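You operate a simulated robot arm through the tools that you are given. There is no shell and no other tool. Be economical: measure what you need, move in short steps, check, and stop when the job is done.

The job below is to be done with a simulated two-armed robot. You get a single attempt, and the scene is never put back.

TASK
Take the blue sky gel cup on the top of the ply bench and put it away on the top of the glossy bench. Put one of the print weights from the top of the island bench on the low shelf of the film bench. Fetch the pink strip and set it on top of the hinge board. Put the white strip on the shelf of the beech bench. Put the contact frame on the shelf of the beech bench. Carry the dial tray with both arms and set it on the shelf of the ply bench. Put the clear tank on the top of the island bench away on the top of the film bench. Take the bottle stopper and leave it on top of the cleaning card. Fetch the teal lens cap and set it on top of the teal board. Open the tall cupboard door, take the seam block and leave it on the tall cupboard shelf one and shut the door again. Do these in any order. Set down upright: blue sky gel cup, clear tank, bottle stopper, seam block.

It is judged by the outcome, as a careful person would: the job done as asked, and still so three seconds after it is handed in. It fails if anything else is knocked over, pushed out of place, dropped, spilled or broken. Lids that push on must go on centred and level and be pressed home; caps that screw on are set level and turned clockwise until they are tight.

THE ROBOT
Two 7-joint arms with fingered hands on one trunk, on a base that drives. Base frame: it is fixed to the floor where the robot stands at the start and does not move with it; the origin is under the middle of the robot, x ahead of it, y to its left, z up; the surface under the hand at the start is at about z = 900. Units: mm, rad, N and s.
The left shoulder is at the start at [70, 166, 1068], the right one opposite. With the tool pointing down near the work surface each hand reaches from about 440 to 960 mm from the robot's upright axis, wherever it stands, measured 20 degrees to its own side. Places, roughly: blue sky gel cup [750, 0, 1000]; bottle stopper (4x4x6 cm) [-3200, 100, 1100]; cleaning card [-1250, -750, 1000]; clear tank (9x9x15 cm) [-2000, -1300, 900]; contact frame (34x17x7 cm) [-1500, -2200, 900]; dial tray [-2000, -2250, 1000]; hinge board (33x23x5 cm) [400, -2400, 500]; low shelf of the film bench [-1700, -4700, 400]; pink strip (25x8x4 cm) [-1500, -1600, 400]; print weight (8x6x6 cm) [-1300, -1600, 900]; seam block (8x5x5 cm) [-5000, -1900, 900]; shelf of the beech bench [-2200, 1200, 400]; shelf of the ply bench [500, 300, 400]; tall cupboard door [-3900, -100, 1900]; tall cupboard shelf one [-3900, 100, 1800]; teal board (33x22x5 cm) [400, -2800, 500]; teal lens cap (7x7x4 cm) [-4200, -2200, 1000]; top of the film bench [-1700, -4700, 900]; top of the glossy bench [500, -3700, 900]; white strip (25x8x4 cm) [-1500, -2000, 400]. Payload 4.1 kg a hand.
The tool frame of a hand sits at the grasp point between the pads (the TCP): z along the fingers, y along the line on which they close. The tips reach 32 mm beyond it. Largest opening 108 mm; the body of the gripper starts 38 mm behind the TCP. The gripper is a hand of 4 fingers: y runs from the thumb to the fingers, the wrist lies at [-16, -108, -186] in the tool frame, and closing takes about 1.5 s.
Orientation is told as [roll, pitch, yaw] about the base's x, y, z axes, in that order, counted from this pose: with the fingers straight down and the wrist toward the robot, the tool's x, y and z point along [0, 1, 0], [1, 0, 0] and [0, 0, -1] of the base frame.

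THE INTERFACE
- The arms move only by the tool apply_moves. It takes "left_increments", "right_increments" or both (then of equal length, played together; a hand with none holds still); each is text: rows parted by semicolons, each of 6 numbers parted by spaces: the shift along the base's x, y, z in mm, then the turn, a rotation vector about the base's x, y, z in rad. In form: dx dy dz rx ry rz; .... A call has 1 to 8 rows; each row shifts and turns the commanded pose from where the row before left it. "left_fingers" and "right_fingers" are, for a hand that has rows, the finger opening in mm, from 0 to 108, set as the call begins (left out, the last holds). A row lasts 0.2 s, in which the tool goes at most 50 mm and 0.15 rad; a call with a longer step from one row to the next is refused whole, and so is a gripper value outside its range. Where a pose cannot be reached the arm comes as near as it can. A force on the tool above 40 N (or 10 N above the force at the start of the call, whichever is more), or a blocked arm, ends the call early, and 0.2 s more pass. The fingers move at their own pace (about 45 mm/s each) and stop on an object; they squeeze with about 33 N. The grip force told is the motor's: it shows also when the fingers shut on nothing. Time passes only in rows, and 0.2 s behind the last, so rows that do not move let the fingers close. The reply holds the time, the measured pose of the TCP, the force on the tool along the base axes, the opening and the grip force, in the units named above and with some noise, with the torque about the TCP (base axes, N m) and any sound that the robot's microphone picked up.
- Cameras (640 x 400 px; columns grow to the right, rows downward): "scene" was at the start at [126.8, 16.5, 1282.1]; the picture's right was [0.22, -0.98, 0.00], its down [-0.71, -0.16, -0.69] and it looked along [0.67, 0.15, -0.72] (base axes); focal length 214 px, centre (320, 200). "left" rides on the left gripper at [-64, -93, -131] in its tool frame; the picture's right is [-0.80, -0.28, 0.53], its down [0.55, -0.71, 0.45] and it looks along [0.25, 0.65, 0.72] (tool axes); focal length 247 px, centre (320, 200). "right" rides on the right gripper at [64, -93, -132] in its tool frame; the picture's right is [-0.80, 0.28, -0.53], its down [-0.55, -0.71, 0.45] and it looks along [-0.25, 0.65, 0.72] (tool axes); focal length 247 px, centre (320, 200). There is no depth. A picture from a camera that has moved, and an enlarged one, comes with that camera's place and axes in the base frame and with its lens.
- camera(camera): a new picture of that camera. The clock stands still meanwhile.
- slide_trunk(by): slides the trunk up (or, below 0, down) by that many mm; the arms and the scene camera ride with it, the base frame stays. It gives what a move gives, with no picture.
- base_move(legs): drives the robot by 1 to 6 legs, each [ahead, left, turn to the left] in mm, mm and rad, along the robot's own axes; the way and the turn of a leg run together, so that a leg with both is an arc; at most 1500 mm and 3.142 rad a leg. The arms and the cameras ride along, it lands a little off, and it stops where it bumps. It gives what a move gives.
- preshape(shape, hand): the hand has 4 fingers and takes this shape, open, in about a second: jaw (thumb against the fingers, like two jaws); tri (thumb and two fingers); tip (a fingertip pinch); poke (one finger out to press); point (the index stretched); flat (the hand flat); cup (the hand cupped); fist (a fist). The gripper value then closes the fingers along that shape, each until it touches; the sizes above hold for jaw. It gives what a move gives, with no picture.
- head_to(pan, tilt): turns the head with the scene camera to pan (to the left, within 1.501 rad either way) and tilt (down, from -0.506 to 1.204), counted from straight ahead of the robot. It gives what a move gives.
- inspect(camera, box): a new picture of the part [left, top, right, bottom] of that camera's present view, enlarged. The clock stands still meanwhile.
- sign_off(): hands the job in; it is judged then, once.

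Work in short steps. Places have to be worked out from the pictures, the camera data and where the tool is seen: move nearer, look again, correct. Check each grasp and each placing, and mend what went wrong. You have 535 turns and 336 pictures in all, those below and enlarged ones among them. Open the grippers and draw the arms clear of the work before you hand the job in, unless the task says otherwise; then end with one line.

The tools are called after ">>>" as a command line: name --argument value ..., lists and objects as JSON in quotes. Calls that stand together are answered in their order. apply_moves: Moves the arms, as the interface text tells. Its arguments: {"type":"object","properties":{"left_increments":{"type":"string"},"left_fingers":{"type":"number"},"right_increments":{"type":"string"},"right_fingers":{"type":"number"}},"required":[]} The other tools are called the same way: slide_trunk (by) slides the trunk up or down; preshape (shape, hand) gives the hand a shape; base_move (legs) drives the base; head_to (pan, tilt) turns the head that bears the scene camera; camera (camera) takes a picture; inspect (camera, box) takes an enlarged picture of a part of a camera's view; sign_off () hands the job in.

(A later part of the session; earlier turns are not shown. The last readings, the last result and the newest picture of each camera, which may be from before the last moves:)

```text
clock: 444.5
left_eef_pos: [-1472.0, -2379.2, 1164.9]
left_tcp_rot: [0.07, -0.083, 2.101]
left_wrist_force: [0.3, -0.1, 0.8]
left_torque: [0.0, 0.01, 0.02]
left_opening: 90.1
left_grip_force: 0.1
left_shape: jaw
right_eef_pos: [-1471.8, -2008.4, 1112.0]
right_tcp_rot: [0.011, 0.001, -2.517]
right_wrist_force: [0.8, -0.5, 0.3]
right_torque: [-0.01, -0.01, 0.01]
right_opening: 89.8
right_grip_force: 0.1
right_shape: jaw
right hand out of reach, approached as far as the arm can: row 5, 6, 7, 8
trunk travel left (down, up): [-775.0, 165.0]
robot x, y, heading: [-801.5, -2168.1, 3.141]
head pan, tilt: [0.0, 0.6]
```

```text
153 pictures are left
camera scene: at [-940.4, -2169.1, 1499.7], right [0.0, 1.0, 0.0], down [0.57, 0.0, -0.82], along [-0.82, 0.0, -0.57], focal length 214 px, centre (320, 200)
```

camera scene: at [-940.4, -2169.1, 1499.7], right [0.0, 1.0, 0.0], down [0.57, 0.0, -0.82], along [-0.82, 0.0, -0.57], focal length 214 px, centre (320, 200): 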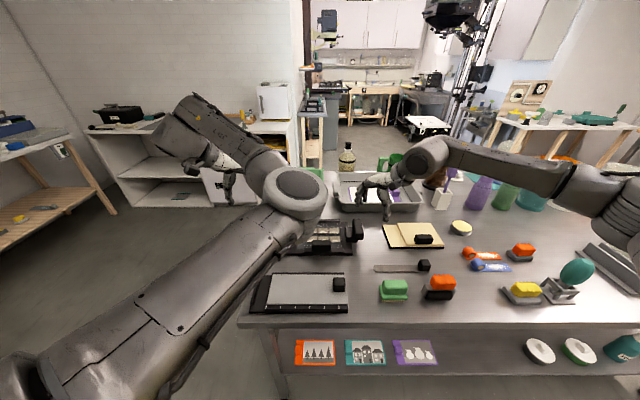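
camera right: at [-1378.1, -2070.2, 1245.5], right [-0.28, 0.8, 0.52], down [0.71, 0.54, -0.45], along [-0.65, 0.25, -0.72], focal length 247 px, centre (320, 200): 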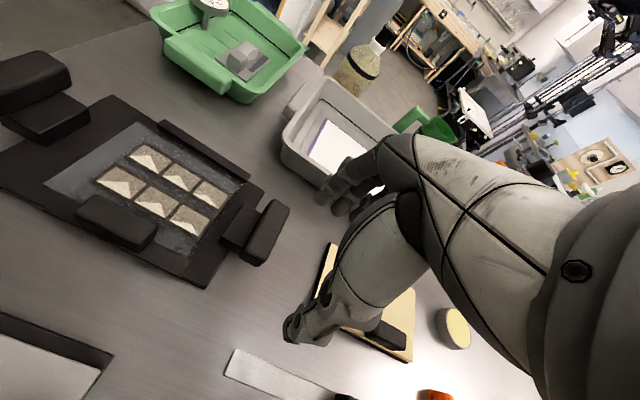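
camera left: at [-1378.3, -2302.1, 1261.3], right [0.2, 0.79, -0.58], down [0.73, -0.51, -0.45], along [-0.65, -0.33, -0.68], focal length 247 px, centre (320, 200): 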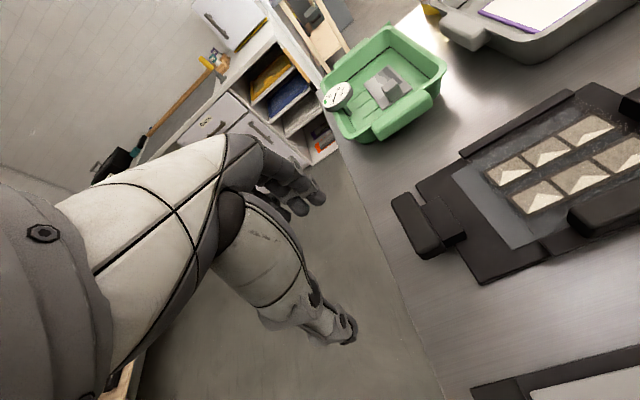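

The right hand can't turn that way here, so I'll use the mirrored option: right hand -90°, left hand +90°, thumbs inside. I'll turn both and watch the left arm's posture.

>>> apply_moves --left_increments "0 0 0 0 0 0.145;0 0 0 0 0 0.145;0 0 0 0 0 0.145;0 0 0 0 0 0.145;0 0 0 0 0 0.145;0 0 0 0 0 0.145;0 0 0 0 0 0.145;0 0 0 0 0 0.145" --right_increments "0 0 0 0 0 -0.145;0 0 0 0 0 -0.145;0 0 0 0 0 -0.145;0 0 0 0 0 -0.145;0 0 0 0 0 -0.145;0 0 0 0 0 -0.145;0 0 0 0 0 -0.145;0 0 0 0 0 -0.145"

>>> apply_moves --left_increments "0 0 0 0 0 0.145;0 0 0 0 0 0.145;0 0 0 0 0 0.145;0 0 0 0 0 0.145;0 0 0 0 0 0.145;0 0 0 0 0 0.145;0 0 0 0 0 0.145;0 0 0 0 0 0.145" --right_increments "0 0 0 0 0 -0.145;0 0 0 0 0 -0.145;0 0 0 0 0 -0.145;0 0 0 0 0 -0.145;0 0 0 0 0 -0.145;0 0 0 0 0 -0.145;0 0 0 0 0 -0.14;0 0 0 0 0 0"

>>> camera --camera "scene"

```text
clock: 446.5
left_eef_pos: [-1475.1, -2413.5, 1185.7]
left_tcp_rot: [0.084, -0.122, -2.961]
left_wrist_force: [-1.0, -0.4, 0.5]
left_torque: [0.04, 0.0, 0.0]
left_opening: 90.3
left_grip_force: 0.0
left_shape: jaw
right_eef_pos: [-1471.1, -2006.3, 1112.1]
right_tcp_rot: [0.011, 0.0, 2.603]
right_wrist_force: [0.1, 0.0, -0.4]
right_torque: [0.01, 0.0, -0.02]
right_opening: 89.8
right_grip_force: 0.2
right_shape: jaw
trunk travel left (down, up): [-775.0, 165.0]
robot x, y, heading: [-800.0, -2168.4, 3.14]
head pan, tilt: [0.0, 0.6]
stopped in row 8 (left hand): the arm was blocked; the commanded pose is now the measured one
```

```text
clock: 448.3
left_eef_pos: [-1474.2, -2409.9, 1184.0]
left_tcp_rot: [0.082, -0.119, -1.803]
left_wrist_force: [-0.3, -0.3, 0.0]
left_torque: [-0.01, 0.0, 0.01]
left_opening: 90.4
left_grip_force: 0.1
left_shape: jaw
right_eef_pos: [-1471.7, -2007.6, 1112.6]
right_tcp_rot: [0.01, 0.0, 1.592]
right_wrist_force: [-0.5, -1.0, 0.0]
right_torque: [0.03, 0.02, -0.02]
right_opening: 89.5
right_grip_force: 0.1
right_shape: jaw
trunk travel left (down, up): [-775.0, 165.0]
robot x, y, heading: [-799.8, -2164.9, 3.144]
head pan, tilt: [0.0, 0.6]
```

```text
152 pictures are left
camera scene: at [-940.4, -2168.2, 1499.8], right [0.0, 1.0, 0.0], down [0.57, 0.0, -0.82], along [-0.82, 0.0, -0.57], focal length 214 px, centre (320, 200)
```

scene: 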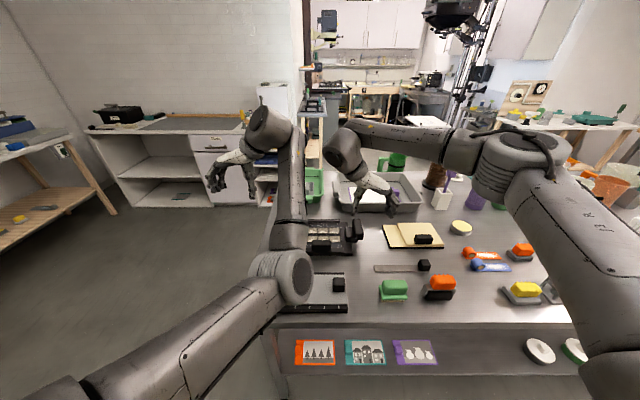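

The left elbow has folded inward. I'll stretch the left arm far out to the side, back at neutral yaw, to get its elbow outside again.

>>> apply_moves --left_increments "36 -32 0 0 0 -0.14;36 -32 0 0 0 -0.14;36 -32 0 0 0 -0.14;36 -32 0 0 0 -0.14;36 -32 0 0 0 -0.14;36 -32 0 0 0 -0.14;36 -32 0 0 0 -0.14;36 -32 0 0 0 -0.14"

>>> apply_moves --left_increments "30 -38 0 0 0 -0.1;30 -38 0 0 0 -0.1;30 -38 0 0 0 0;30 -38 0 0 0 0;30 -38 0 0 0 0;30 -38 0 0 0 0"

>>> camera --camera "scene"

```text
clock: 450.1
left_eef_pos: [-1185.9, -2669.9, 1184.4]
left_tcp_rot: [0.078, -0.12, -2.924]
left_wrist_force: [1.1, -0.4, -1.0]
left_torque: [0.07, 0.01, -0.03]
left_opening: 90.0
left_grip_force: 0.0
left_shape: jaw
right_eef_pos: [-1468.5, -2011.0, 1114.1]
right_tcp_rot: [0.01, -0.004, 1.593]
right_wrist_force: [0.7, -0.9, 0.4]
right_torque: [0.01, 0.0, 0.01]
right_opening: 89.9
right_grip_force: 0.1
right_shape: jaw
trunk travel left (down, up): [-775.0, 165.0]
robot x, y, heading: [-798.6, -2170.5, 3.14]
head pan, tilt: [0.0, 0.6]
```

```text
clock: 451.5
left_eef_pos: [-1005.7, -2895.7, 1181.2]
left_tcp_rot: [0.079, -0.121, -3.128]
left_wrist_force: [0.7, -0.5, 0.4]
left_torque: [0.0, 0.01, 0.02]
left_opening: 90.3
left_grip_force: 0.0
left_shape: jaw
right_eef_pos: [-1470.4, -2008.3, 1113.3]
right_tcp_rot: [0.013, -0.001, 1.592]
right_wrist_force: [0.0, 0.4, 0.7]
right_torque: [0.0, 0.04, 0.0]
right_opening: 89.5
right_grip_force: 0.1
right_shape: jaw
trunk travel left (down, up): [-775.0, 165.0]
robot x, y, heading: [-802.7, -2166.7, 3.143]
head pan, tilt: [0.0, 0.6]
```

```text
151 pictures are left
camera scene: at [-938.3, -2170.2, 1500.0], right [0.0, 1.0, 0.0], down [0.56, 0.0, -0.83], along [-0.83, 0.0, -0.56], focal length 214 px, centre (320, 200)
```

scene: 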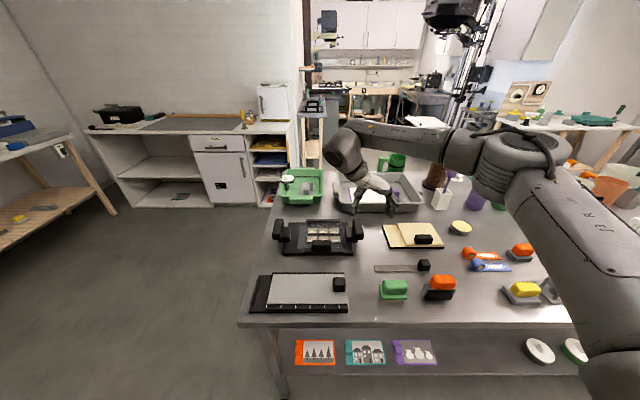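

The frame is now fully visible. I'll zoom in on it, and bring the left hand back in, levelled.

>>> inspect --camera "scene" --box '[255, 200, 375, 270]'

>>> apply_moves --left_increments "-30 39 0 0.039 -0.06 0;-30 39 0 0.039 -0.06 0;-30 39 0 0 0 0;-30 39 0 0 0 0;-30 39 0 0 0 0;-30 39 0 0 0 0;-30 39 0 0 0 0;-30 39 0 0 0 0"

>>> camera --camera "scene"

```text
5.33 times, centred on (315, 235) of scene
camera zoom: at [-938.3, -2170.2, 1500.0], right [0.0, 1.0, 0.0], down [0.56, 0.0, -0.83], along [-0.83, 0.0, -0.56], focal length 1144 px, centre (347, 13)
```

zoom: 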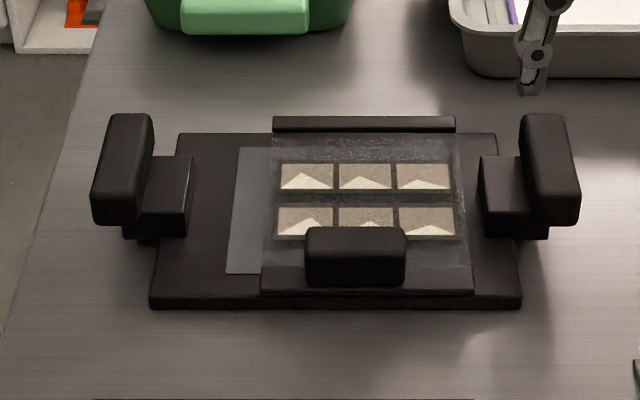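

```text
clock: 453.3
left_eef_pos: [-1248.6, -2581.4, 1183.4]
left_tcp_rot: [0.008, 0.004, -3.12]
left_wrist_force: [-1.0, 0.5, 0.4]
left_torque: [-0.04, 0.0, -0.01]
left_opening: 90.2
left_grip_force: 0.0
left_shape: jaw
right_eef_pos: [-1472.5, -2005.1, 1112.0]
right_tcp_rot: [0.011, 0.003, 1.593]
right_wrist_force: [0.2, 0.1, -0.1]
right_torque: [-0.02, -0.02, 0.01]
right_opening: 89.6
right_grip_force: 0.0
right_shape: jaw
trunk travel left (down, up): [-775.0, 165.0]
robot x, y, heading: [-795.5, -2166.8, 3.14]
head pan, tilt: [0.0, 0.6]
```

```text
149 pictures are left
camera scene: at [-940.8, -2165.7, 1499.8], right [0.0, 1.0, 0.0], down [0.57, 0.0, -0.82], along [-0.82, 0.0, -0.57], focal length 214 px, centre (320, 200)
```

scene: 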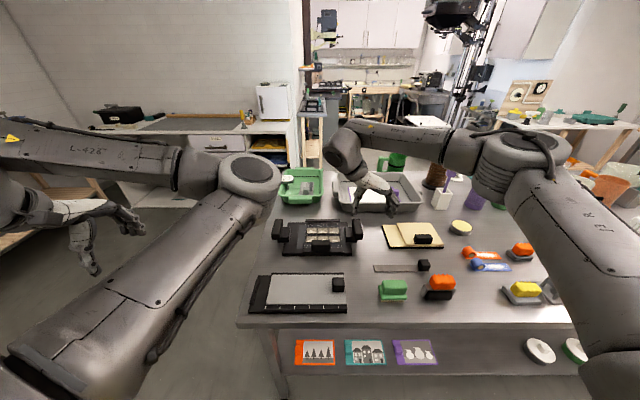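

The side bars are raised: about 83 mm long (x), 35 mm thick, z≈935–965. A neutral hand can span them lengthwise, with centres near [-1555, -2025] and [-1555, -2330]. I'll turn the right hand back to neutral and bring both above the bars.

>>> apply_moves --left_increments "-38 32 0 0 0 0;-38 32 0 0 0 0;-38 32 0 0 0 0;-38 32 0 0 0 0;-38 32 -10 0 0 0;-38 31 -10 0 0 0;-38 31 -10 0 0 0;-40 29 -10 0 0 0" --right_increments "-10 0 0 0 0 0.145;-10 0 0 0 0 0.145;-10 0 0 0 0 0.145;-10 0 0 0 0 0.145;-10 -2 0 0 0 0.145;-10 -5 0 0 0 0.145;-10 -5 0 0 0 0.145;-13 -5 0 0 0 0.145" --left_fingers 106 --right_fingers 106

>>> camera --camera "scene"

```text
refused: row 5 steps farther than a row can; nothing moved
```

```text
148 pictures are left
camera scene: at [-940.8, -2165.7, 1499.8], right [0.0, 1.0, 0.0], down [0.57, 0.0, -0.82], along [-0.82, 0.0, -0.57], focal length 214 px, centre (320, 200)
```

scene: 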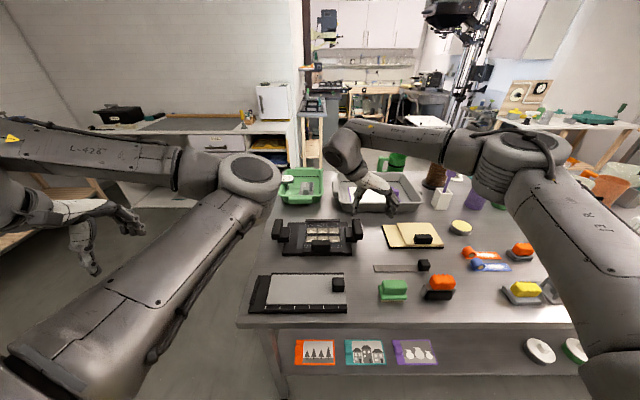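

I'll keep the steps legal, and route the left hand forward at full stretch first to help unfold the elbow.

>>> apply_moves --left_increments "-46 10 0 0 0 0;-46 10 0 0 0 0;-46 10 0 0 0 0;-46 10 0 0 0 0;-46 10 0 0 0 0;-46 10 0 0 0 0;-46 10 0 0 0 0;-46 10 0 0 0 0" --right_increments "-10 0 0 0 0 0.145;-10 0 0 0 0 0.145;-10 0 0 0 0 0.145;-10 0 0 0 0 0.145;-10 -2 0 0 0 0.145;-10 -5 0 0 0 0.145;-10 -5 0 0 0 0.145;-13 -5 0 0 0 0.145" --left_fingers 106 --right_fingers 106

>>> apply_moves --left_increments "-46 0 30 0 0 0;-40 0 30 0 0 0;-30 0 40 0 0 0;0 0 40 0 0 0;0 0 0 0 0 0" --right_increments "0 0 0 0 0 0.145;0 0 0 0 0 0.145;0 0 0 0 0 0.12;0 0 0 0 0 0;0 0 0 0 0 0"

>>> camera --camera "scene"

```text
clock: 455.1
left_eef_pos: [-1617.3, -2503.0, 1181.3]
left_tcp_rot: [0.005, 0.005, -3.121]
left_wrist_force: [-0.3, -0.1, 0.3]
left_torque: [0.02, -0.03, 0.02]
left_opening: 105.8
left_grip_force: 0.0
left_shape: jaw
right_eef_pos: [-1554.4, -2025.1, 1110.8]
right_tcp_rot: [0.009, 0.0, 2.756]
right_wrist_force: [-0.7, -0.2, 0.6]
right_torque: [0.02, 0.0, -0.01]
right_opening: 105.8
right_grip_force: 0.0
right_shape: jaw
trunk travel left (down, up): [-775.0, 165.0]
robot x, y, heading: [-798.0, -2166.8, 3.143]
head pan, tilt: [0.0, 0.6]
```

```text
refused: row 1 steps farther than a row can; nothing moved
```

```text
147 pictures are left
camera scene: at [-941.8, -2168.6, 1499.6], right [0.0, 1.0, 0.0], down [0.57, 0.0, -0.82], along [-0.82, 0.0, -0.57], focal length 214 px, centre (320, 200)
```

scene: 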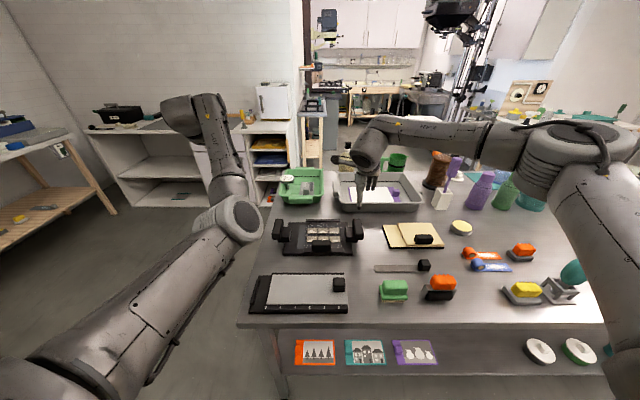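

>>> apply_moves --left_increments "-46 0 0 0 0 0;-46 0 0 0 0 0;-40 -10 0 0 0 0;-30 -20 0 0 0 0;0 -40 0 0 0 0;20 -40 0 0 0 0;40 -25 0 0 0 0;45 0 0 0 0 0" --right_increments "0 0 0 0 0 0.145;0 0 0 0 0 0.145;0 0 0 0 0 0.1;0 0 0 0 0 0;0 0 0 0 0 0;0 0 0 0 0 0;0 0 0 0 0 0;0 0 0 0 0 0"

>>> camera --camera "scene"

```text
clock: 456.9
left_eef_pos: [-1600.0, -2612.8, 1160.1]
left_tcp_rot: [0.005, 0.004, -3.119]
left_wrist_force: [0.7, 0.2, -0.8]
left_torque: [0.01, -0.01, -0.02]
left_opening: 106.0
left_grip_force: 0.0
left_shape: jaw
left hand out of reach, approached as far as the arm can: row 2, 3, 4
right_eef_pos: [-1552.8, -2025.8, 1114.4]
right_tcp_rot: [0.01, -0.001, -3.14]
right_wrist_force: [0.9, 0.7, 0.5]
right_torque: [0.01, -0.02, -0.04]
right_opening: 105.7
right_grip_force: 0.0
right_shape: jaw
trunk travel left (down, up): [-775.0, 165.0]
robot x, y, heading: [-800.1, -2165.7, 3.141]
head pan, tilt: [0.0, 0.6]
```

```text
146 pictures are left
camera scene: at [-938.1, -2169.6, 1500.2], right [0.0, 1.0, 0.0], down [0.56, 0.0, -0.83], along [-0.83, 0.0, -0.56], focal length 214 px, centre (320, 200)
```

scene: 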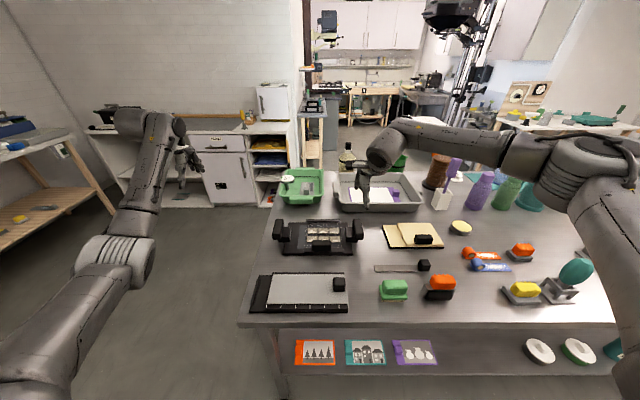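

The arm is nearly straight now. I'll bring the hand in towards the left bar.

>>> apply_moves --left_increments "20 35 0 0 0 0.0;20 38 0 0 0 0;5 40 0 0 0 0;0 42 0 0 0 0;0 42 0 0 0 0;0 43 -10 0 0 0;0 43 -10 0 0 -0.02"

>>> camera --camera "scene"

```text
clock: 458.5
left_eef_pos: [-1556.8, -2325.2, 1141.4]
left_tcp_rot: [0.009, 0.004, -3.141]
left_wrist_force: [-1.1, 0.1, -0.7]
left_torque: [-0.04, 0.02, 0.0]
left_opening: 105.9
left_grip_force: 0.1
left_shape: jaw
right_eef_pos: [-1555.3, -2023.1, 1112.0]
right_tcp_rot: [0.011, -0.001, -3.14]
right_wrist_force: [-0.6, 0.8, 0.8]
right_torque: [-0.01, 0.03, -0.02]
right_opening: 105.7
right_grip_force: 0.0
right_shape: jaw
trunk travel left (down, up): [-775.0, 165.0]
robot x, y, heading: [-800.0, -2164.6, 3.145]
head pan, tilt: [0.0, 0.6]
```

```text
145 pictures are left
camera scene: at [-940.2, -2166.5, 1499.9], right [0.0, 1.0, 0.0], down [0.57, 0.0, -0.82], along [-0.82, 0.0, -0.57], focal length 214 px, centre (320, 200)
```

scene: 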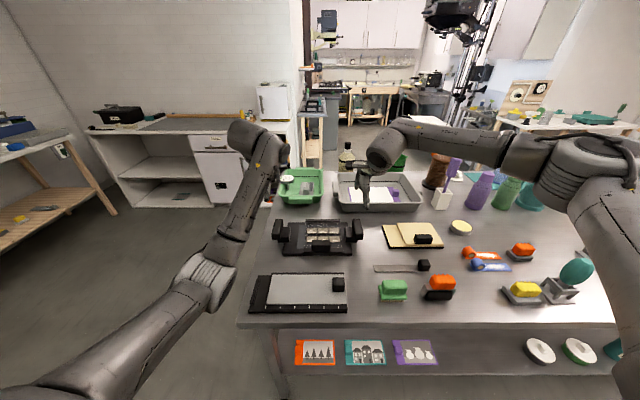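

The posture is fine now. I'll check the alignment of both hands over the bars.

>>> camera --camera "left"

>>> camera --camera "right"

```text
144 pictures are left
camera left: at [-1465.2, -2259.6, 1273.0], right [0.28, 0.79, -0.54], down [0.71, -0.55, -0.44], along [-0.65, -0.26, -0.72], focal length 247 px, centre (320, 200)
```

left: 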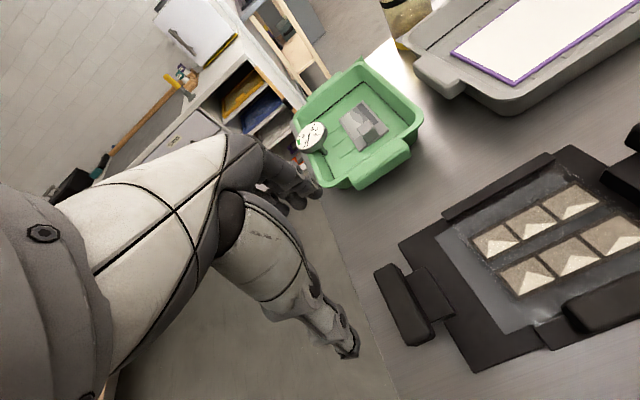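

```text
143 pictures are left
camera right: at [-1462.1, -2084.7, 1244.2], right [-0.28, 0.8, 0.52], down [0.7, 0.55, -0.45], along [-0.65, 0.24, -0.72], focal length 247 px, centre (320, 200)
```

right: 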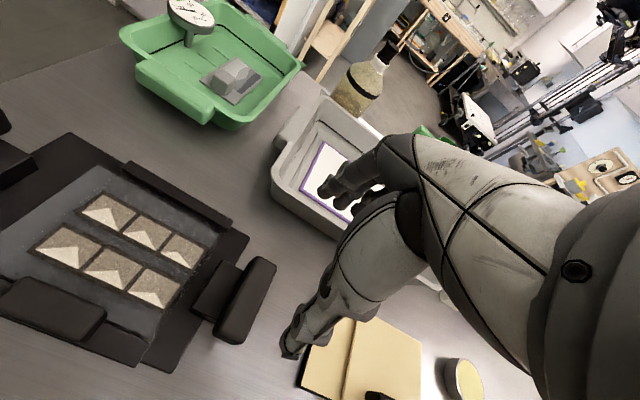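

The bar centres work out to right [-1546, -2023] and left [-1543, -2322]. I'll lower both hands around them to z≈950.

>>> apply_moves --left_increments "7 2 -38 0 0 0;7 1 -38 0 0 0;0 0 -40 0 0 0;0 0 -40 0 0 0;0 0 -20 0 0 0" --right_increments "5 0 -33 0 0 0;4 0 -33 0 0 0;0 0 -33 0 0 0;0 0 -33 0 0 0;0 0 -14 0 0 0"

>>> camera --camera "left"

>>> camera --camera "right"

```text
clock: 459.7
left_eef_pos: [-1540.7, -2324.2, 965.8]
left_tcp_rot: [0.006, 0.0, 3.142]
left_wrist_force: [-0.9, 0.3, 1.8]
left_torque: [-0.04, 0.03, 0.03]
left_opening: 106.3
left_grip_force: 0.1
left_shape: jaw
right_eef_pos: [-1544.0, -2023.6, 969.4]
right_tcp_rot: [0.009, -0.002, -3.141]
right_wrist_force: [3.1, -0.1, 2.3]
right_torque: [0.01, -0.14, -0.02]
right_opening: 106.8
right_grip_force: 0.1
right_shape: jaw
trunk travel left (down, up): [-775.0, 165.0]
robot x, y, heading: [-798.3, -2166.2, 3.138]
head pan, tilt: [0.0, 0.6]
```

```text
142 pictures are left
camera left: at [-1448.9, -2259.0, 1097.9], right [0.28, 0.79, -0.54], down [0.71, -0.55, -0.44], along [-0.65, -0.25, -0.72], focal length 247 px, centre (320, 200)
```

left: 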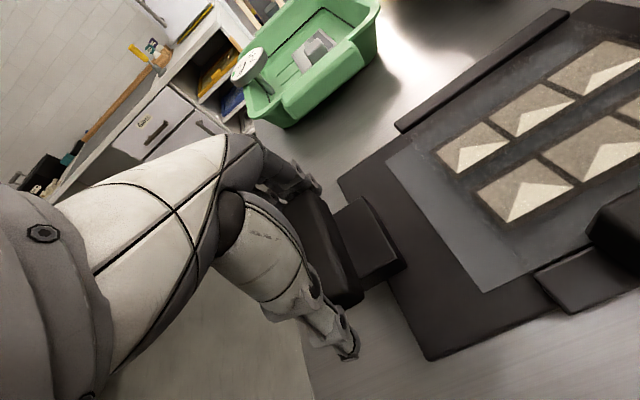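

```text
141 pictures are left
camera right: at [-1451.4, -2085.8, 1099.7], right [-0.28, 0.8, 0.52], down [0.7, 0.55, -0.45], along [-0.65, 0.24, -0.72], focal length 247 px, centre (320, 200)
```

right: 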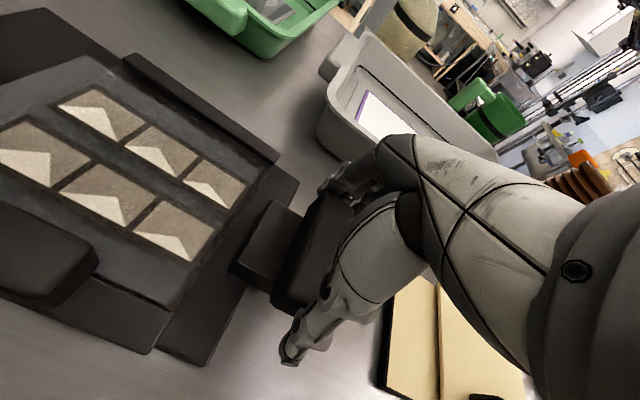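

The bars are between thumbs and fingers with slight touch forces. I'll shift the right hand +3 in x and lower both a bit more.

>>> apply_moves --left_increments "0 0 -5 0 0 0;0 0 -5 0 0 0;0 0 -5 0 0 0" --right_increments "3 0 -5 0 0 0;0 0 -5 0 0 0;0 0 -7 0 0 0" --left_fingers 108 --right_fingers 108

```text
clock: 460.5
left_eef_pos: [-1538.1, -2323.4, 955.3]
left_tcp_rot: [0.008, -0.005, -3.142]
left_wrist_force: [-5.6, -0.6, 17.0]
left_torque: [0.14, 0.51, 0.06]
left_opening: 107.8
left_grip_force: 0.1
left_shape: jaw
right_eef_pos: [-1541.1, -2024.9, 953.7]
right_tcp_rot: [0.012, -0.007, -3.14]
right_wrist_force: [-1.2, 0.0, 17.7]
right_torque: [-0.11, 0.28, -0.09]
right_opening: 108.0
right_grip_force: 0.1
right_shape: jaw
trunk travel left (down, up): [-775.0, 165.0]
robot x, y, heading: [-797.1, -2169.3, 3.141]
head pan, tilt: [0.0, 0.6]
```

Contact is on the far side (fingers on the bar's far end). I'll rise 8 mm, shift both 6 mm away and lower again.

>>> apply_moves --left_increments "0 0 8 0 0 0;-6 0 0 0 0 0;0 0 -4 0 0 0;0 0 -5 0 0 0" --right_increments "0 0 8 0 0 0;-6 0 0 0 0 0;0 0 -4 0 0 0;0 0 -5 0 0 0"

>>> inspect --camera "right" --box '[220, 150, 420, 390]'

```text
clock: 461.5
left_eef_pos: [-1545.3, -2324.2, 955.0]
left_tcp_rot: [0.007, -0.002, -3.142]
left_wrist_force: [-1.0, -1.2, 15.9]
left_torque: [0.08, 0.11, 0.11]
left_opening: 107.6
left_grip_force: 0.1
left_shape: jaw
right_eef_pos: [-1546.6, -2024.1, 954.1]
right_tcp_rot: [0.011, -0.006, -3.14]
right_wrist_force: [0.3, 1.3, 18.8]
right_torque: [-0.13, 0.14, 0.0]
right_opening: 107.7
right_grip_force: 0.0
right_shape: jaw
trunk travel left (down, up): [-775.0, 165.0]
robot x, y, heading: [-800.3, -2167.9, 3.142]
head pan, tilt: [0.0, 0.6]
```

```text
1.67 times, centred on (320, 270) of right
camera zoom: at [-1452.5, -2086.2, 1085.2], right [-0.28, 0.8, 0.52], down [0.7, 0.54, -0.46], along [-0.65, 0.24, -0.72], focal length 412 px, centre (320, 83)
```

zoom: 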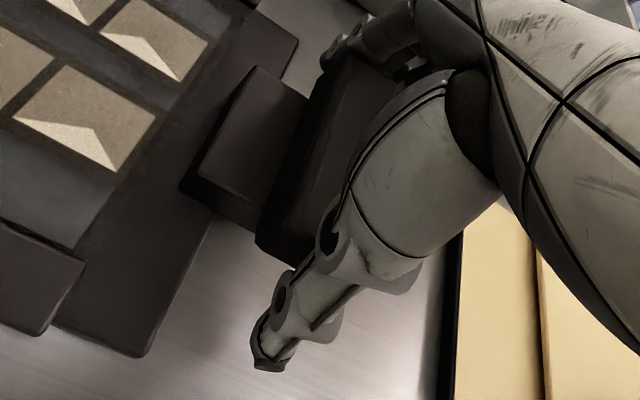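

The contact is now central, with the palms on the bar tops. I'll ease up 3 mm and close both hands.

>>> apply_moves --left_increments "0 0 3 0 0 0;0 0 0 0 0 0;0 0 0 0 0 0;0 0 0 0 0 0;0 0 0 0 0 0;0 0 0 0 0 0" --right_increments "0 0 3 0 0 0;0 0 0 0 0 0;0 0 0 0 0 0;0 0 0 0 0 0;0 0 0 0 0 0;0 0 0 0 0 0" --left_fingers 40 --right_fingers 40

>>> apply_moves --left_increments "0 0 6 0 0 0;0 0 10 0 0 0" --right_increments "0 0 6 0 0 0;0 0 10 0 0 0"

>>> inspect --camera "scene" --box '[255, 180, 395, 280]'

```text
clock: 462.9
left_eef_pos: [-1547.2, -2323.4, 952.5]
left_tcp_rot: [0.008, 0.003, -3.141]
left_wrist_force: [2.2, -3.1, 0.0]
left_torque: [0.0, 0.01, 0.18]
left_opening: 78.3
left_grip_force: 32.9
left_shape: jaw
right_eef_pos: [-1547.3, -2024.7, 951.6]
right_tcp_rot: [0.011, -0.001, -3.14]
right_wrist_force: [4.6, 3.3, 3.7]
right_torque: [-0.06, 0.21, -0.19]
right_opening: 76.2
right_grip_force: 33.1
right_shape: jaw
trunk travel left (down, up): [-775.0, 165.0]
robot x, y, heading: [-800.5, -2165.5, 3.142]
head pan, tilt: [0.0, 0.6]
```

```text
clock: 463.5
left_eef_pos: [-1548.0, -2324.0, 968.1]
left_tcp_rot: [0.006, 0.005, -3.142]
left_wrist_force: [0.0, -1.9, -7.1]
left_torque: [-0.01, -0.06, 0.2]
left_opening: 78.4
left_grip_force: 32.8
left_shape: jaw
right_eef_pos: [-1548.2, -2024.5, 966.4]
right_tcp_rot: [0.011, 0.001, -3.139]
right_wrist_force: [0.1, 2.2, -6.2]
right_torque: [-0.03, 0.07, -0.2]
right_opening: 76.4
right_grip_force: 33.0
right_shape: jaw
trunk travel left (down, up): [-775.0, 165.0]
robot x, y, heading: [-802.7, -2167.3, 3.139]
head pan, tilt: [0.0, 0.6]
```

```text
4.00 times, centred on (325, 230) of scene
camera zoom: at [-940.5, -2168.4, 1499.7], right [0.0, 1.0, 0.0], down [0.57, 0.0, -0.82], along [-0.82, 0.0, -0.57], focal length 858 px, centre (300, 80)
```

zoom: 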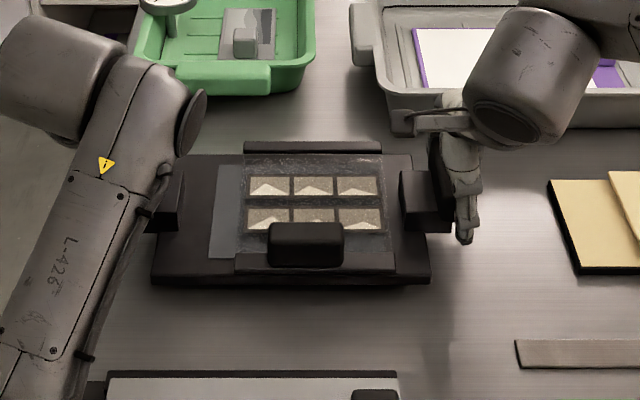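

The frame is lifted evenly, about 6.5 N per hand. I'll raise it with both arms and draw it toward the robot.

>>> apply_moves --left_increments "0 0 30 0 0 0;0 0 40 0 0 0;0 0 40 0 0 0;0 0 30 0 0 0;40 0 0 0 0 0;45 0 0 0 0 0;45 0 0 0 0 0" --right_increments "0 0 30 0 0 0;0 0 40 0 0 0;0 0 40 0 0 0;0 0 30 0 0 0;40 0 0 0 0 0;45 0 0 0 0 0;45 0 0 0 0 0"

>>> camera --camera "scene"

```text
clock: 465.1
left_eef_pos: [-1418.7, -2330.3, 1111.5]
left_tcp_rot: [0.03, -0.004, -3.132]
left_wrist_force: [4.5, 38.3, -5.0]
left_torque: [0.29, 0.02, 0.69]
left_opening: 78.1
left_grip_force: 33.5
left_shape: jaw
right_eef_pos: [-1417.1, -2025.1, 1110.0]
right_tcp_rot: [0.024, -0.002, -3.132]
right_wrist_force: [-3.5, -37.7, -7.2]
right_torque: [-0.07, 0.01, -1.6]
right_opening: 75.5
right_grip_force: 33.2
right_shape: jaw
trunk travel left (down, up): [-775.0, 165.0]
robot x, y, heading: [-800.6, -2170.2, 3.14]
head pan, tilt: [0.0, 0.6]
```

```text
138 pictures are left
camera scene: at [-938.3, -2164.1, 1500.0], right [0.0, 1.0, 0.0], down [0.56, 0.0, -0.83], along [-0.83, 0.0, -0.56], focal length 214 px, centre (320, 200)
```

scene: 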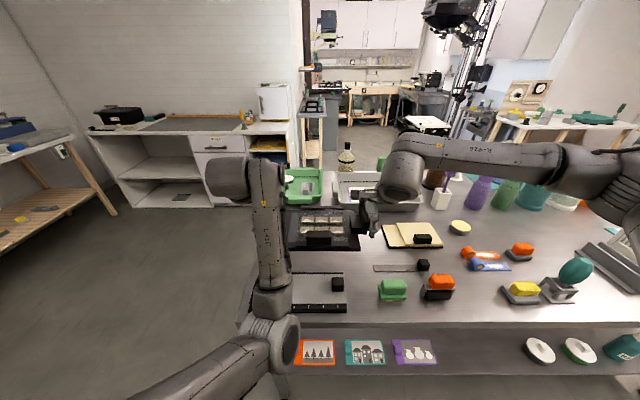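

The hands are pulling apart (38 N sideways). I'll relieve that by bringing the left hand in a few millimetres.

>>> apply_moves --left_increments "0 3 0 0 0 0;0 2 0 0 0 0;0 0 0 0 0 0" --right_increments "0 0 0 0 0 0;0 0 0 0 0 0;0 0 0 0 0 0"

```text
clock: 465.8
left_eef_pos: [-1422.6, -2334.2, 1111.9]
left_tcp_rot: [0.033, -0.005, -3.126]
left_wrist_force: [3.9, 25.7, -6.4]
left_torque: [0.26, -0.17, 0.04]
left_opening: 77.9
left_grip_force: 32.9
left_shape: jaw
right_eef_pos: [-1418.5, -2029.7, 1107.9]
right_tcp_rot: [0.021, 0.0, -3.131]
right_wrist_force: [-4.5, -26.1, -6.9]
right_torque: [-0.2, 0.18, -1.25]
right_opening: 75.2
right_grip_force: 33.4
right_shape: jaw
trunk travel left (down, up): [-775.0, 165.0]
robot x, y, heading: [-799.7, -2169.4, 3.144]
head pan, tilt: [0.0, 0.6]
stopped in row 3 (left hand): the force on the tool passed its limit at 50 N (the readings are from after the stop); the commanded pose is now the measured one
```

>>> apply_moves --left_increments "0 0 0 0 0 0;0 0 0 0 0 0" --right_increments "0 -3 0 0 0 0;0 0 0 0 0 0"

```text
clock: 466.4
left_eef_pos: [-1423.1, -2335.7, 1111.4]
left_tcp_rot: [0.034, -0.004, -3.123]
left_wrist_force: [2.5, 23.8, -6.1]
left_torque: [0.25, -0.2, 0.07]
left_opening: 78.0
left_grip_force: 33.2
left_shape: jaw
right_eef_pos: [-1418.6, -2029.9, 1106.7]
right_tcp_rot: [0.016, 0.001, -3.134]
right_wrist_force: [-3.3, -23.5, -5.9]
right_torque: [-0.25, 0.26, -0.98]
right_opening: 75.3
right_grip_force: 33.2
right_shape: jaw
trunk travel left (down, up): [-775.0, 165.0]
robot x, y, heading: [-799.5, -2167.6, 3.142]
head pan, tilt: [0.0, 0.6]
```

The left arm is near a joint limit this close in. I'll move both hands forward again to a freer posture.

>>> apply_moves --left_increments "-30 0 0 0 0 0;-30 0 0 0 0 0;0 0 0 0 0 0" --right_increments "-30 0 0 0 0 0;-30 -2 0 0 0 0;0 0 0 0 0 0"

```text
clock: 467.2
left_eef_pos: [-1480.8, -2330.8, 1112.0]
left_tcp_rot: [0.032, -0.005, -3.123]
left_wrist_force: [3.2, -7.9, -6.1]
left_torque: [0.18, -0.25, -0.61]
left_opening: 78.1
left_grip_force: 33.2
left_shape: jaw
right_eef_pos: [-1478.8, -2030.0, 1109.4]
right_tcp_rot: [0.014, -0.004, -3.138]
right_wrist_force: [-2.3, 8.0, -6.7]
right_torque: [-0.24, 0.3, -0.13]
right_opening: 75.0
right_grip_force: 33.7
right_shape: jaw
trunk travel left (down, up): [-775.0, 165.0]
robot x, y, heading: [-795.8, -2167.0, 3.134]
head pan, tilt: [0.0, 0.6]
```

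Forces are small now (8 N). I'll keep this posture and drive: back off, strafe along the aisle, then through the passage towards the beech bench.

>>> base_move --legs '[[-380, 0, 0], [0, -1500, 0], [0, -560, 0]]'

>>> camera --camera "scene"

```text
clock: 479.5
left_eef_pos: [-1109.4, -260.3, 1110.0]
left_tcp_rot: [0.032, -0.004, -3.119]
left_wrist_force: [3.7, -21.8, -6.6]
left_torque: [0.19, -0.18, -1.04]
left_opening: 78.2
left_grip_force: 32.9
left_shape: jaw
right_eef_pos: [-1110.6, 39.9, 1107.3]
right_tcp_rot: [0.016, -0.001, -3.13]
right_wrist_force: [-2.8, 22.3, -7.4]
right_torque: [-0.18, 0.21, 0.15]
right_opening: 75.2
right_grip_force: 33.5
right_shape: jaw
trunk travel left (down, up): [-775.0, 165.0]
robot x, y, heading: [-428.8, -92.8, -3.134]
head pan, tilt: [0.0, 0.6]
```

```text
137 pictures are left
camera scene: at [-570.7, -93.3, 1499.6], right [-0.01, 1.0, 0.0], down [0.57, 0.0, -0.82], along [-0.82, 0.0, -0.57], focal length 214 px, centre (320, 200)
```

scene: 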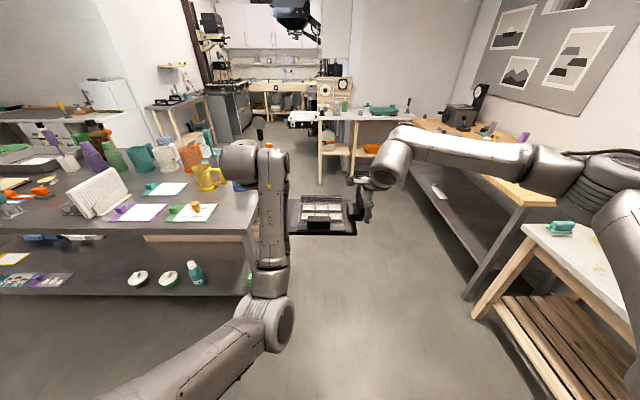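

The frame is carried level. I'll relax the squeeze slightly and drive ahead through the passage.

>>> apply_moves --left_increments "0 0 0 0 0 0;0 0 0 0 0 0" --right_increments "0 1.5 0 0 0 0;0 0 0 0 0 0"

>>> base_move --legs '[[1500, 0, 0], [0, 0, -1.571]]'

>>> camera --camera "scene"

```text
clock: 480.1
left_eef_pos: [-1109.5, -259.3, 1110.5]
left_tcp_rot: [0.031, -0.002, -3.121]
left_wrist_force: [2.0, -1.3, -6.1]
left_torque: [0.15, -0.19, -0.55]
left_opening: 77.7
left_grip_force: 33.0
left_shape: jaw
right_eef_pos: [-1108.1, 42.3, 1107.1]
right_tcp_rot: [0.014, -0.001, -3.131]
right_wrist_force: [-2.0, 2.4, -7.3]
right_torque: [-0.21, 0.19, -0.28]
right_opening: 75.6
right_grip_force: 33.3
right_shape: jaw
trunk travel left (down, up): [-775.0, 165.0]
robot x, y, heading: [-430.2, -87.9, -3.14]
head pan, tilt: [0.0, 0.6]
```

```text
clock: 491.4
left_eef_pos: [-2113.0, 569.9, 1110.7]
left_tcp_rot: [0.032, -0.006, 1.602]
left_wrist_force: [-4.6, -2.2, -7.0]
left_torque: [-0.12, -0.19, -0.51]
left_opening: 77.5
left_grip_force: 32.5
left_shape: jaw
right_eef_pos: [-1812.3, 570.9, 1106.8]
right_tcp_rot: [0.017, 0.001, 1.594]
right_wrist_force: [4.1, 3.1, -7.0]
right_torque: [0.18, 0.16, -0.26]
right_opening: 74.7
right_grip_force: 33.0
right_shape: jaw
trunk travel left (down, up): [-775.0, 165.0]
robot x, y, heading: [-1934.4, -109.4, 1.588]
head pan, tilt: [0.0, 0.6]
```

```text
136 pictures are left
camera scene: at [-1941.0, 29.2, 1499.6], right [1.0, 0.02, 0.0], down [0.01, -0.57, -0.82], along [-0.01, 0.82, -0.57], focal length 214 px, centre (320, 200)
```

scene: 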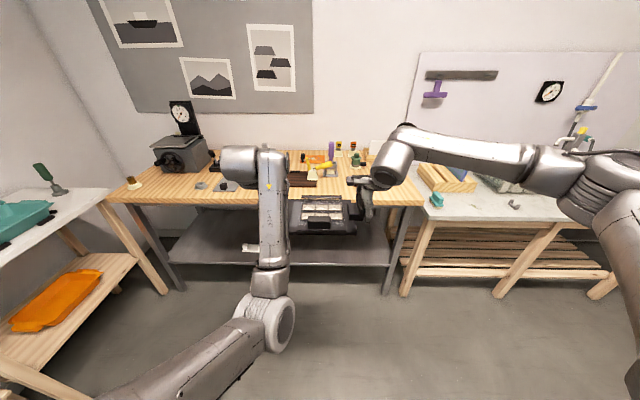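

I'm in front of the beech bench with the frame at x≈-2135 to -1790. I'll shift 50 left, lower the trunk, and drive in 380.

>>> slide_trunk --by -400

>>> slide_trunk --by -230

>>> base_move --legs '[[0, 0, -0.017], [0, 50, 0], [360, 0, 0]]'

>>> camera --camera "scene"

```text
clock: 495.3
left_eef_pos: [-2111.5, 570.0, 710.6]
left_tcp_rot: [0.033, -0.007, 1.604]
left_wrist_force: [-2.1, -2.5, -6.2]
left_torque: [-0.15, -0.14, -0.44]
left_opening: 77.5
left_grip_force: 32.9
left_shape: jaw
right_eef_pos: [-1811.5, 570.4, 707.4]
right_tcp_rot: [0.015, -0.001, 1.593]
right_wrist_force: [3.1, 1.7, -7.0]
right_torque: [0.17, 0.16, -0.26]
right_opening: 75.1
right_grip_force: 33.7
right_shape: jaw
trunk travel left (down, up): [-375.0, 565.0]
robot x, y, heading: [-1939.4, -109.6, 1.589]
head pan, tilt: [0.0, 0.6]
```

```text
clock: 497.7
left_eef_pos: [-2113.9, 569.6, 481.5]
left_tcp_rot: [0.032, -0.004, 1.605]
left_wrist_force: [-3.5, -2.3, -5.6]
left_torque: [-0.13, -0.18, -0.47]
left_opening: 77.1
left_grip_force: 32.4
left_shape: jaw
right_eef_pos: [-1811.4, 570.1, 477.6]
right_tcp_rot: [0.015, 0.001, 1.594]
right_wrist_force: [2.9, 2.6, -6.6]
right_torque: [0.15, 0.19, -0.27]
right_opening: 74.7
right_grip_force: 33.1
right_shape: jaw
trunk travel left (down, up): [-145.0, 795.0]
robot x, y, heading: [-1942.1, -111.0, 1.589]
head pan, tilt: [0.0, 0.6]
```

```text
clock: 500.9
left_eef_pos: [-2150.2, 930.1, 480.9]
left_tcp_rot: [0.031, -0.004, 1.585]
left_wrist_force: [-3.7, -3.0, -7.2]
left_torque: [-0.14, -0.15, -0.48]
left_opening: 77.4
left_grip_force: 33.0
left_shape: jaw
right_eef_pos: [-1847.7, 925.9, 476.7]
right_tcp_rot: [0.014, 0.0, 1.575]
right_wrist_force: [2.6, 1.7, -6.4]
right_torque: [0.18, 0.16, -0.24]
right_opening: 74.8
right_grip_force: 32.7
right_shape: jaw
trunk travel left (down, up): [-145.0, 795.0]
robot x, y, heading: [-1986.7, 247.6, 1.57]
head pan, tilt: [0.0, 0.6]
```

```text
135 pictures are left
camera scene: at [-1987.6, 387.0, 869.6], right [1.0, 0.0, 0.0], down [0.0, -0.57, -0.82], along [0.0, 0.82, -0.57], focal length 214 px, centre (320, 200)
```

scene: 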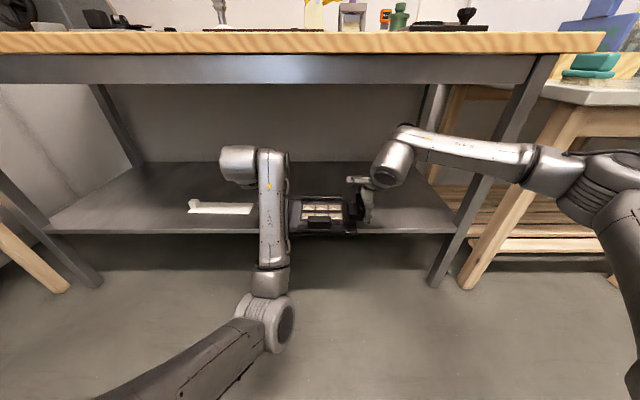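

There's clear space for the frame. I'll extend both arms 140 mm over the shelf.

>>> apply_moves --left_increments "0 35 0 0 0 0;0 35 0 0 0 0;0 35 0 0 0 0;0 33 0 0 0 0;0 0 0 0 0 0" --right_increments "0 35 0 0 0 0;0 35 0 0 0 0;0 35 0 0 0 0;0 35 0 0 0 0;0 0 0 0 0 0"

>>> camera --camera "scene"

```text
clock: 502.1
left_eef_pos: [-2149.8, 1069.6, 480.2]
left_tcp_rot: [0.031, -0.003, 1.584]
left_wrist_force: [2.2, -1.9, -6.0]
left_torque: [-0.19, -0.1, -0.12]
left_opening: 77.1
left_grip_force: 32.8
left_shape: jaw
right_eef_pos: [-1848.1, 1067.5, 476.2]
right_tcp_rot: [0.016, 0.0, 1.575]
right_wrist_force: [-2.8, 1.6, -6.9]
right_torque: [0.15, 0.14, -0.26]
right_opening: 74.5
right_grip_force: 33.3
right_shape: jaw
trunk travel left (down, up): [-145.0, 795.0]
robot x, y, heading: [-1985.0, 245.3, 1.569]
head pan, tilt: [0.0, 0.6]
```

```text
134 pictures are left
camera scene: at [-1987.7, 387.2, 869.6], right [1.0, 0.0, 0.0], down [0.0, -0.57, -0.82], along [0.0, 0.82, -0.57], focal length 214 px, centre (320, 200)
```

scene: 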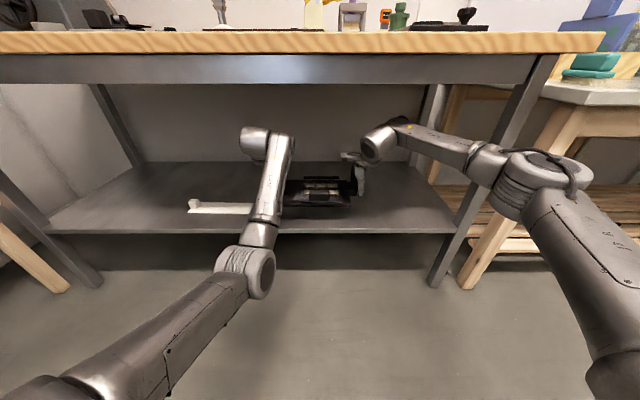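

The frame is over the shelf. I'll lower both arms together.

>>> apply_moves --left_increments "0 0 -20 0 0 0;0 0 -20 0 0 0;0 0 -12 0 0 0;0 0 -8 0 0 0;0 0 -4 0 0 0;0 0 -4 0 0 0" --right_increments "0 0 -20 0 0 0;0 0 -18 0 0 0;0 0 -12 0 0 0;0 0 -6 0 0 0;0 0 -4 0 0 0;0 0 -4 0 0 0"

```text
clock: 503.4
left_eef_pos: [-2149.4, 1068.4, 411.6]
left_tcp_rot: [0.031, -0.003, 1.588]
left_wrist_force: [-0.8, -0.6, -5.4]
left_torque: [-0.1, -0.29, -0.17]
left_opening: 77.4
left_grip_force: 33.1
left_shape: jaw
right_eef_pos: [-1847.3, 1067.1, 411.5]
right_tcp_rot: [0.013, 0.002, 1.575]
right_wrist_force: [0.8, 0.5, -7.6]
right_torque: [0.12, -0.01, -0.12]
right_opening: 74.6
right_grip_force: 33.5
right_shape: jaw
trunk travel left (down, up): [-145.0, 795.0]
robot x, y, heading: [-1987.2, 245.1, 1.568]
head pan, tilt: [0.0, 0.6]
```

>>> apply_moves --left_increments "0 0 -4 0 0 0;0 0 -3 0 0 0;0 0 -3 0 0 0;0 0 -2 0 0 0" --right_increments "0 0 -4 0 0 0;0 0 -3 0 0 0;0 0 -3 0 0 0;0 0 -2 0 0 0"

```text
clock: 504.4
left_eef_pos: [-2149.0, 1068.1, 403.0]
left_tcp_rot: [0.032, -0.006, 1.586]
left_wrist_force: [-2.1, 0.1, 4.7]
left_torque: [-0.58, -0.21, -0.15]
left_opening: 76.7
left_grip_force: 33.0
left_shape: jaw
right_eef_pos: [-1847.4, 1067.1, 402.4]
right_tcp_rot: [0.014, 0.0, 1.575]
right_wrist_force: [2.6, 2.7, -5.9]
right_torque: [-0.3, 0.05, -0.12]
right_opening: 74.4
right_grip_force: 33.1
right_shape: jaw
trunk travel left (down, up): [-145.0, 795.0]
robot x, y, heading: [-1986.7, 250.9, 1.566]
head pan, tilt: [0.0, 0.6]
```

The left side has touched. I'll lower the right a little more, then check and release.

>>> apply_moves --left_increments "0 0 0 0 0 0;0 0 -1 0 0 0;0 0 0 0 0 0" --right_increments "0 0 -2 0 0 0;0 0 -2 0 0 0;0 0 -2 0 0 0"

>>> inspect --camera "scene" --box '[240, 120, 420, 250]'

```text
clock: 505.2
left_eef_pos: [-2150.2, 1067.1, 402.3]
left_tcp_rot: [0.032, -0.008, 1.587]
left_wrist_force: [-1.6, 3.5, 1.2]
left_torque: [-0.9, -0.16, 0.0]
left_opening: 76.7
left_grip_force: 33.1
left_shape: jaw
right_eef_pos: [-1847.9, 1066.9, 400.4]
right_tcp_rot: [0.016, -0.007, 1.574]
right_wrist_force: [5.5, 3.3, 21.1]
right_torque: [-0.65, -0.03, 0.11]
right_opening: 74.2
right_grip_force: 33.1
right_shape: jaw
trunk travel left (down, up): [-145.0, 795.0]
robot x, y, heading: [-1989.4, 251.0, 1.572]
head pan, tilt: [0.0, 0.6]
```

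```text
3.08 times, centred on (330, 185) of scene
camera zoom: at [-1987.8, 384.1, 870.5], right [1.0, 0.0, 0.0], down [0.0, -0.56, -0.83], along [0.0, 0.83, -0.56], focal length 660 px, centre (289, 246)
```

zoom: 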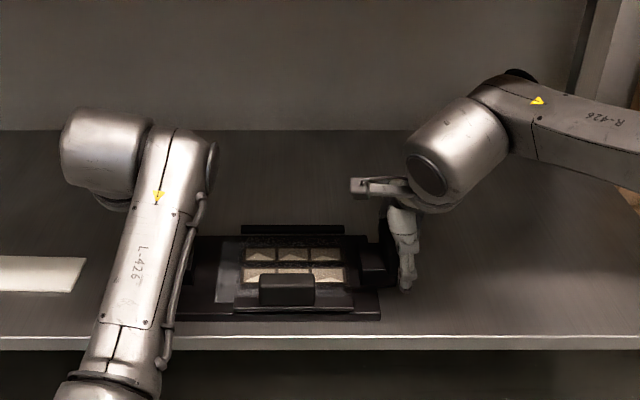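

The frame rests on the shelf. I'll open both hands, rise and draw back.

>>> apply_moves --left_increments "0 0 0 0 0 0;0 0 0 0 0 0;0 0 0 0 0 0;0 0 0 0 0 0;0 0 0 0 0 0" --right_increments "0 0 1 0 0 0;0 0 0 0 0 0;0 0 0 0 0 0;0 0 0 0 0 0;0 0 0 0 0 0" --left_fingers 108 --right_fingers 108

>>> apply_moves --left_increments "0 0 8 0 0 0;0 0 20 0 0 0;0 0 35 0 0 0;0 0 35 0 0 0;0 -20 0 0 0 0;0 -30 0 0 0 0" --right_increments "0 0 8 0 0 0;0 0 20 0 0 0;0 0 35 0 0 0;0 0 35 0 0 0;0 -20 0 0 0 0;0 -30 0 0 0 0"

>>> base_move --legs '[[-330, 0, 0]]'

>>> camera --camera "scene"

```text
clock: 506.4
left_eef_pos: [-2148.5, 1065.7, 403.8]
left_tcp_rot: [0.031, -0.01, 1.585]
left_wrist_force: [1.6, 4.4, 9.4]
left_torque: [-0.05, 0.04, 0.04]
left_opening: 107.7
left_grip_force: 0.1
left_shape: jaw
right_eef_pos: [-1847.9, 1066.4, 401.2]
right_tcp_rot: [0.015, -0.006, 1.573]
right_wrist_force: [-0.4, 9.7, 22.6]
right_torque: [0.45, 0.15, -0.14]
right_opening: 107.5
right_grip_force: 0.0
right_shape: jaw
trunk travel left (down, up): [-145.0, 795.0]
robot x, y, heading: [-1986.6, 249.6, 1.57]
head pan, tilt: [0.0, 0.6]
```

```text
clock: 507.9
left_eef_pos: [-2147.7, 1018.0, 498.9]
left_tcp_rot: [0.031, -0.006, 1.587]
left_wrist_force: [-0.9, -0.7, 1.0]
left_torque: [0.0, 0.02, -0.03]
left_opening: 107.9
left_grip_force: 0.0
left_shape: jaw
right_eef_pos: [-1848.3, 1016.7, 495.1]
right_tcp_rot: [0.016, 0.001, 1.574]
right_wrist_force: [-0.2, 0.7, -0.2]
right_torque: [0.02, 0.0, -0.01]
right_opening: 107.9
right_grip_force: 0.1
right_shape: jaw
trunk travel left (down, up): [-145.0, 795.0]
robot x, y, heading: [-1986.0, 250.0, 1.568]
head pan, tilt: [0.0, 0.6]
```

```text
clock: 510.0
left_eef_pos: [-2149.5, 689.1, 498.8]
left_tcp_rot: [0.034, -0.006, 1.585]
left_wrist_force: [-0.2, -0.7, 0.1]
left_torque: [-0.04, 0.0, -0.01]
left_opening: 108.1
left_grip_force: 0.1
left_shape: jaw
right_eef_pos: [-1849.2, 686.2, 495.1]
right_tcp_rot: [0.015, -0.002, 1.573]
right_wrist_force: [0.1, 0.3, 0.4]
right_torque: [-0.03, 0.0, -0.03]
right_opening: 107.7
right_grip_force: 0.1
right_shape: jaw
trunk travel left (down, up): [-145.0, 795.0]
robot x, y, heading: [-1988.0, -80.4, 1.567]
head pan, tilt: [0.0, 0.6]
```

```text
132 pictures are left
camera scene: at [-1988.5, 55.9, 869.9], right [1.0, 0.0, 0.0], down [0.0, -0.57, -0.82], along [0.0, 0.82, -0.57], focal length 214 px, centre (320, 200)
```

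scene: 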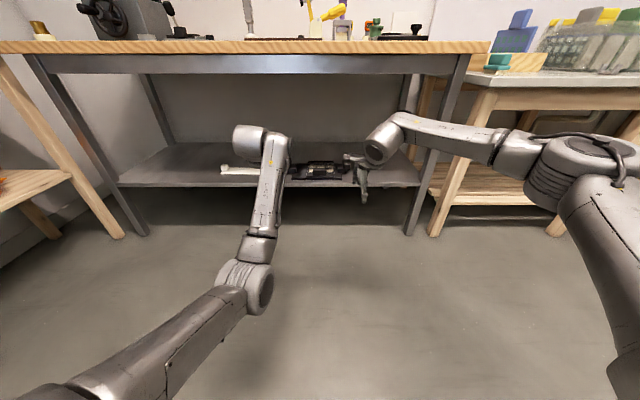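

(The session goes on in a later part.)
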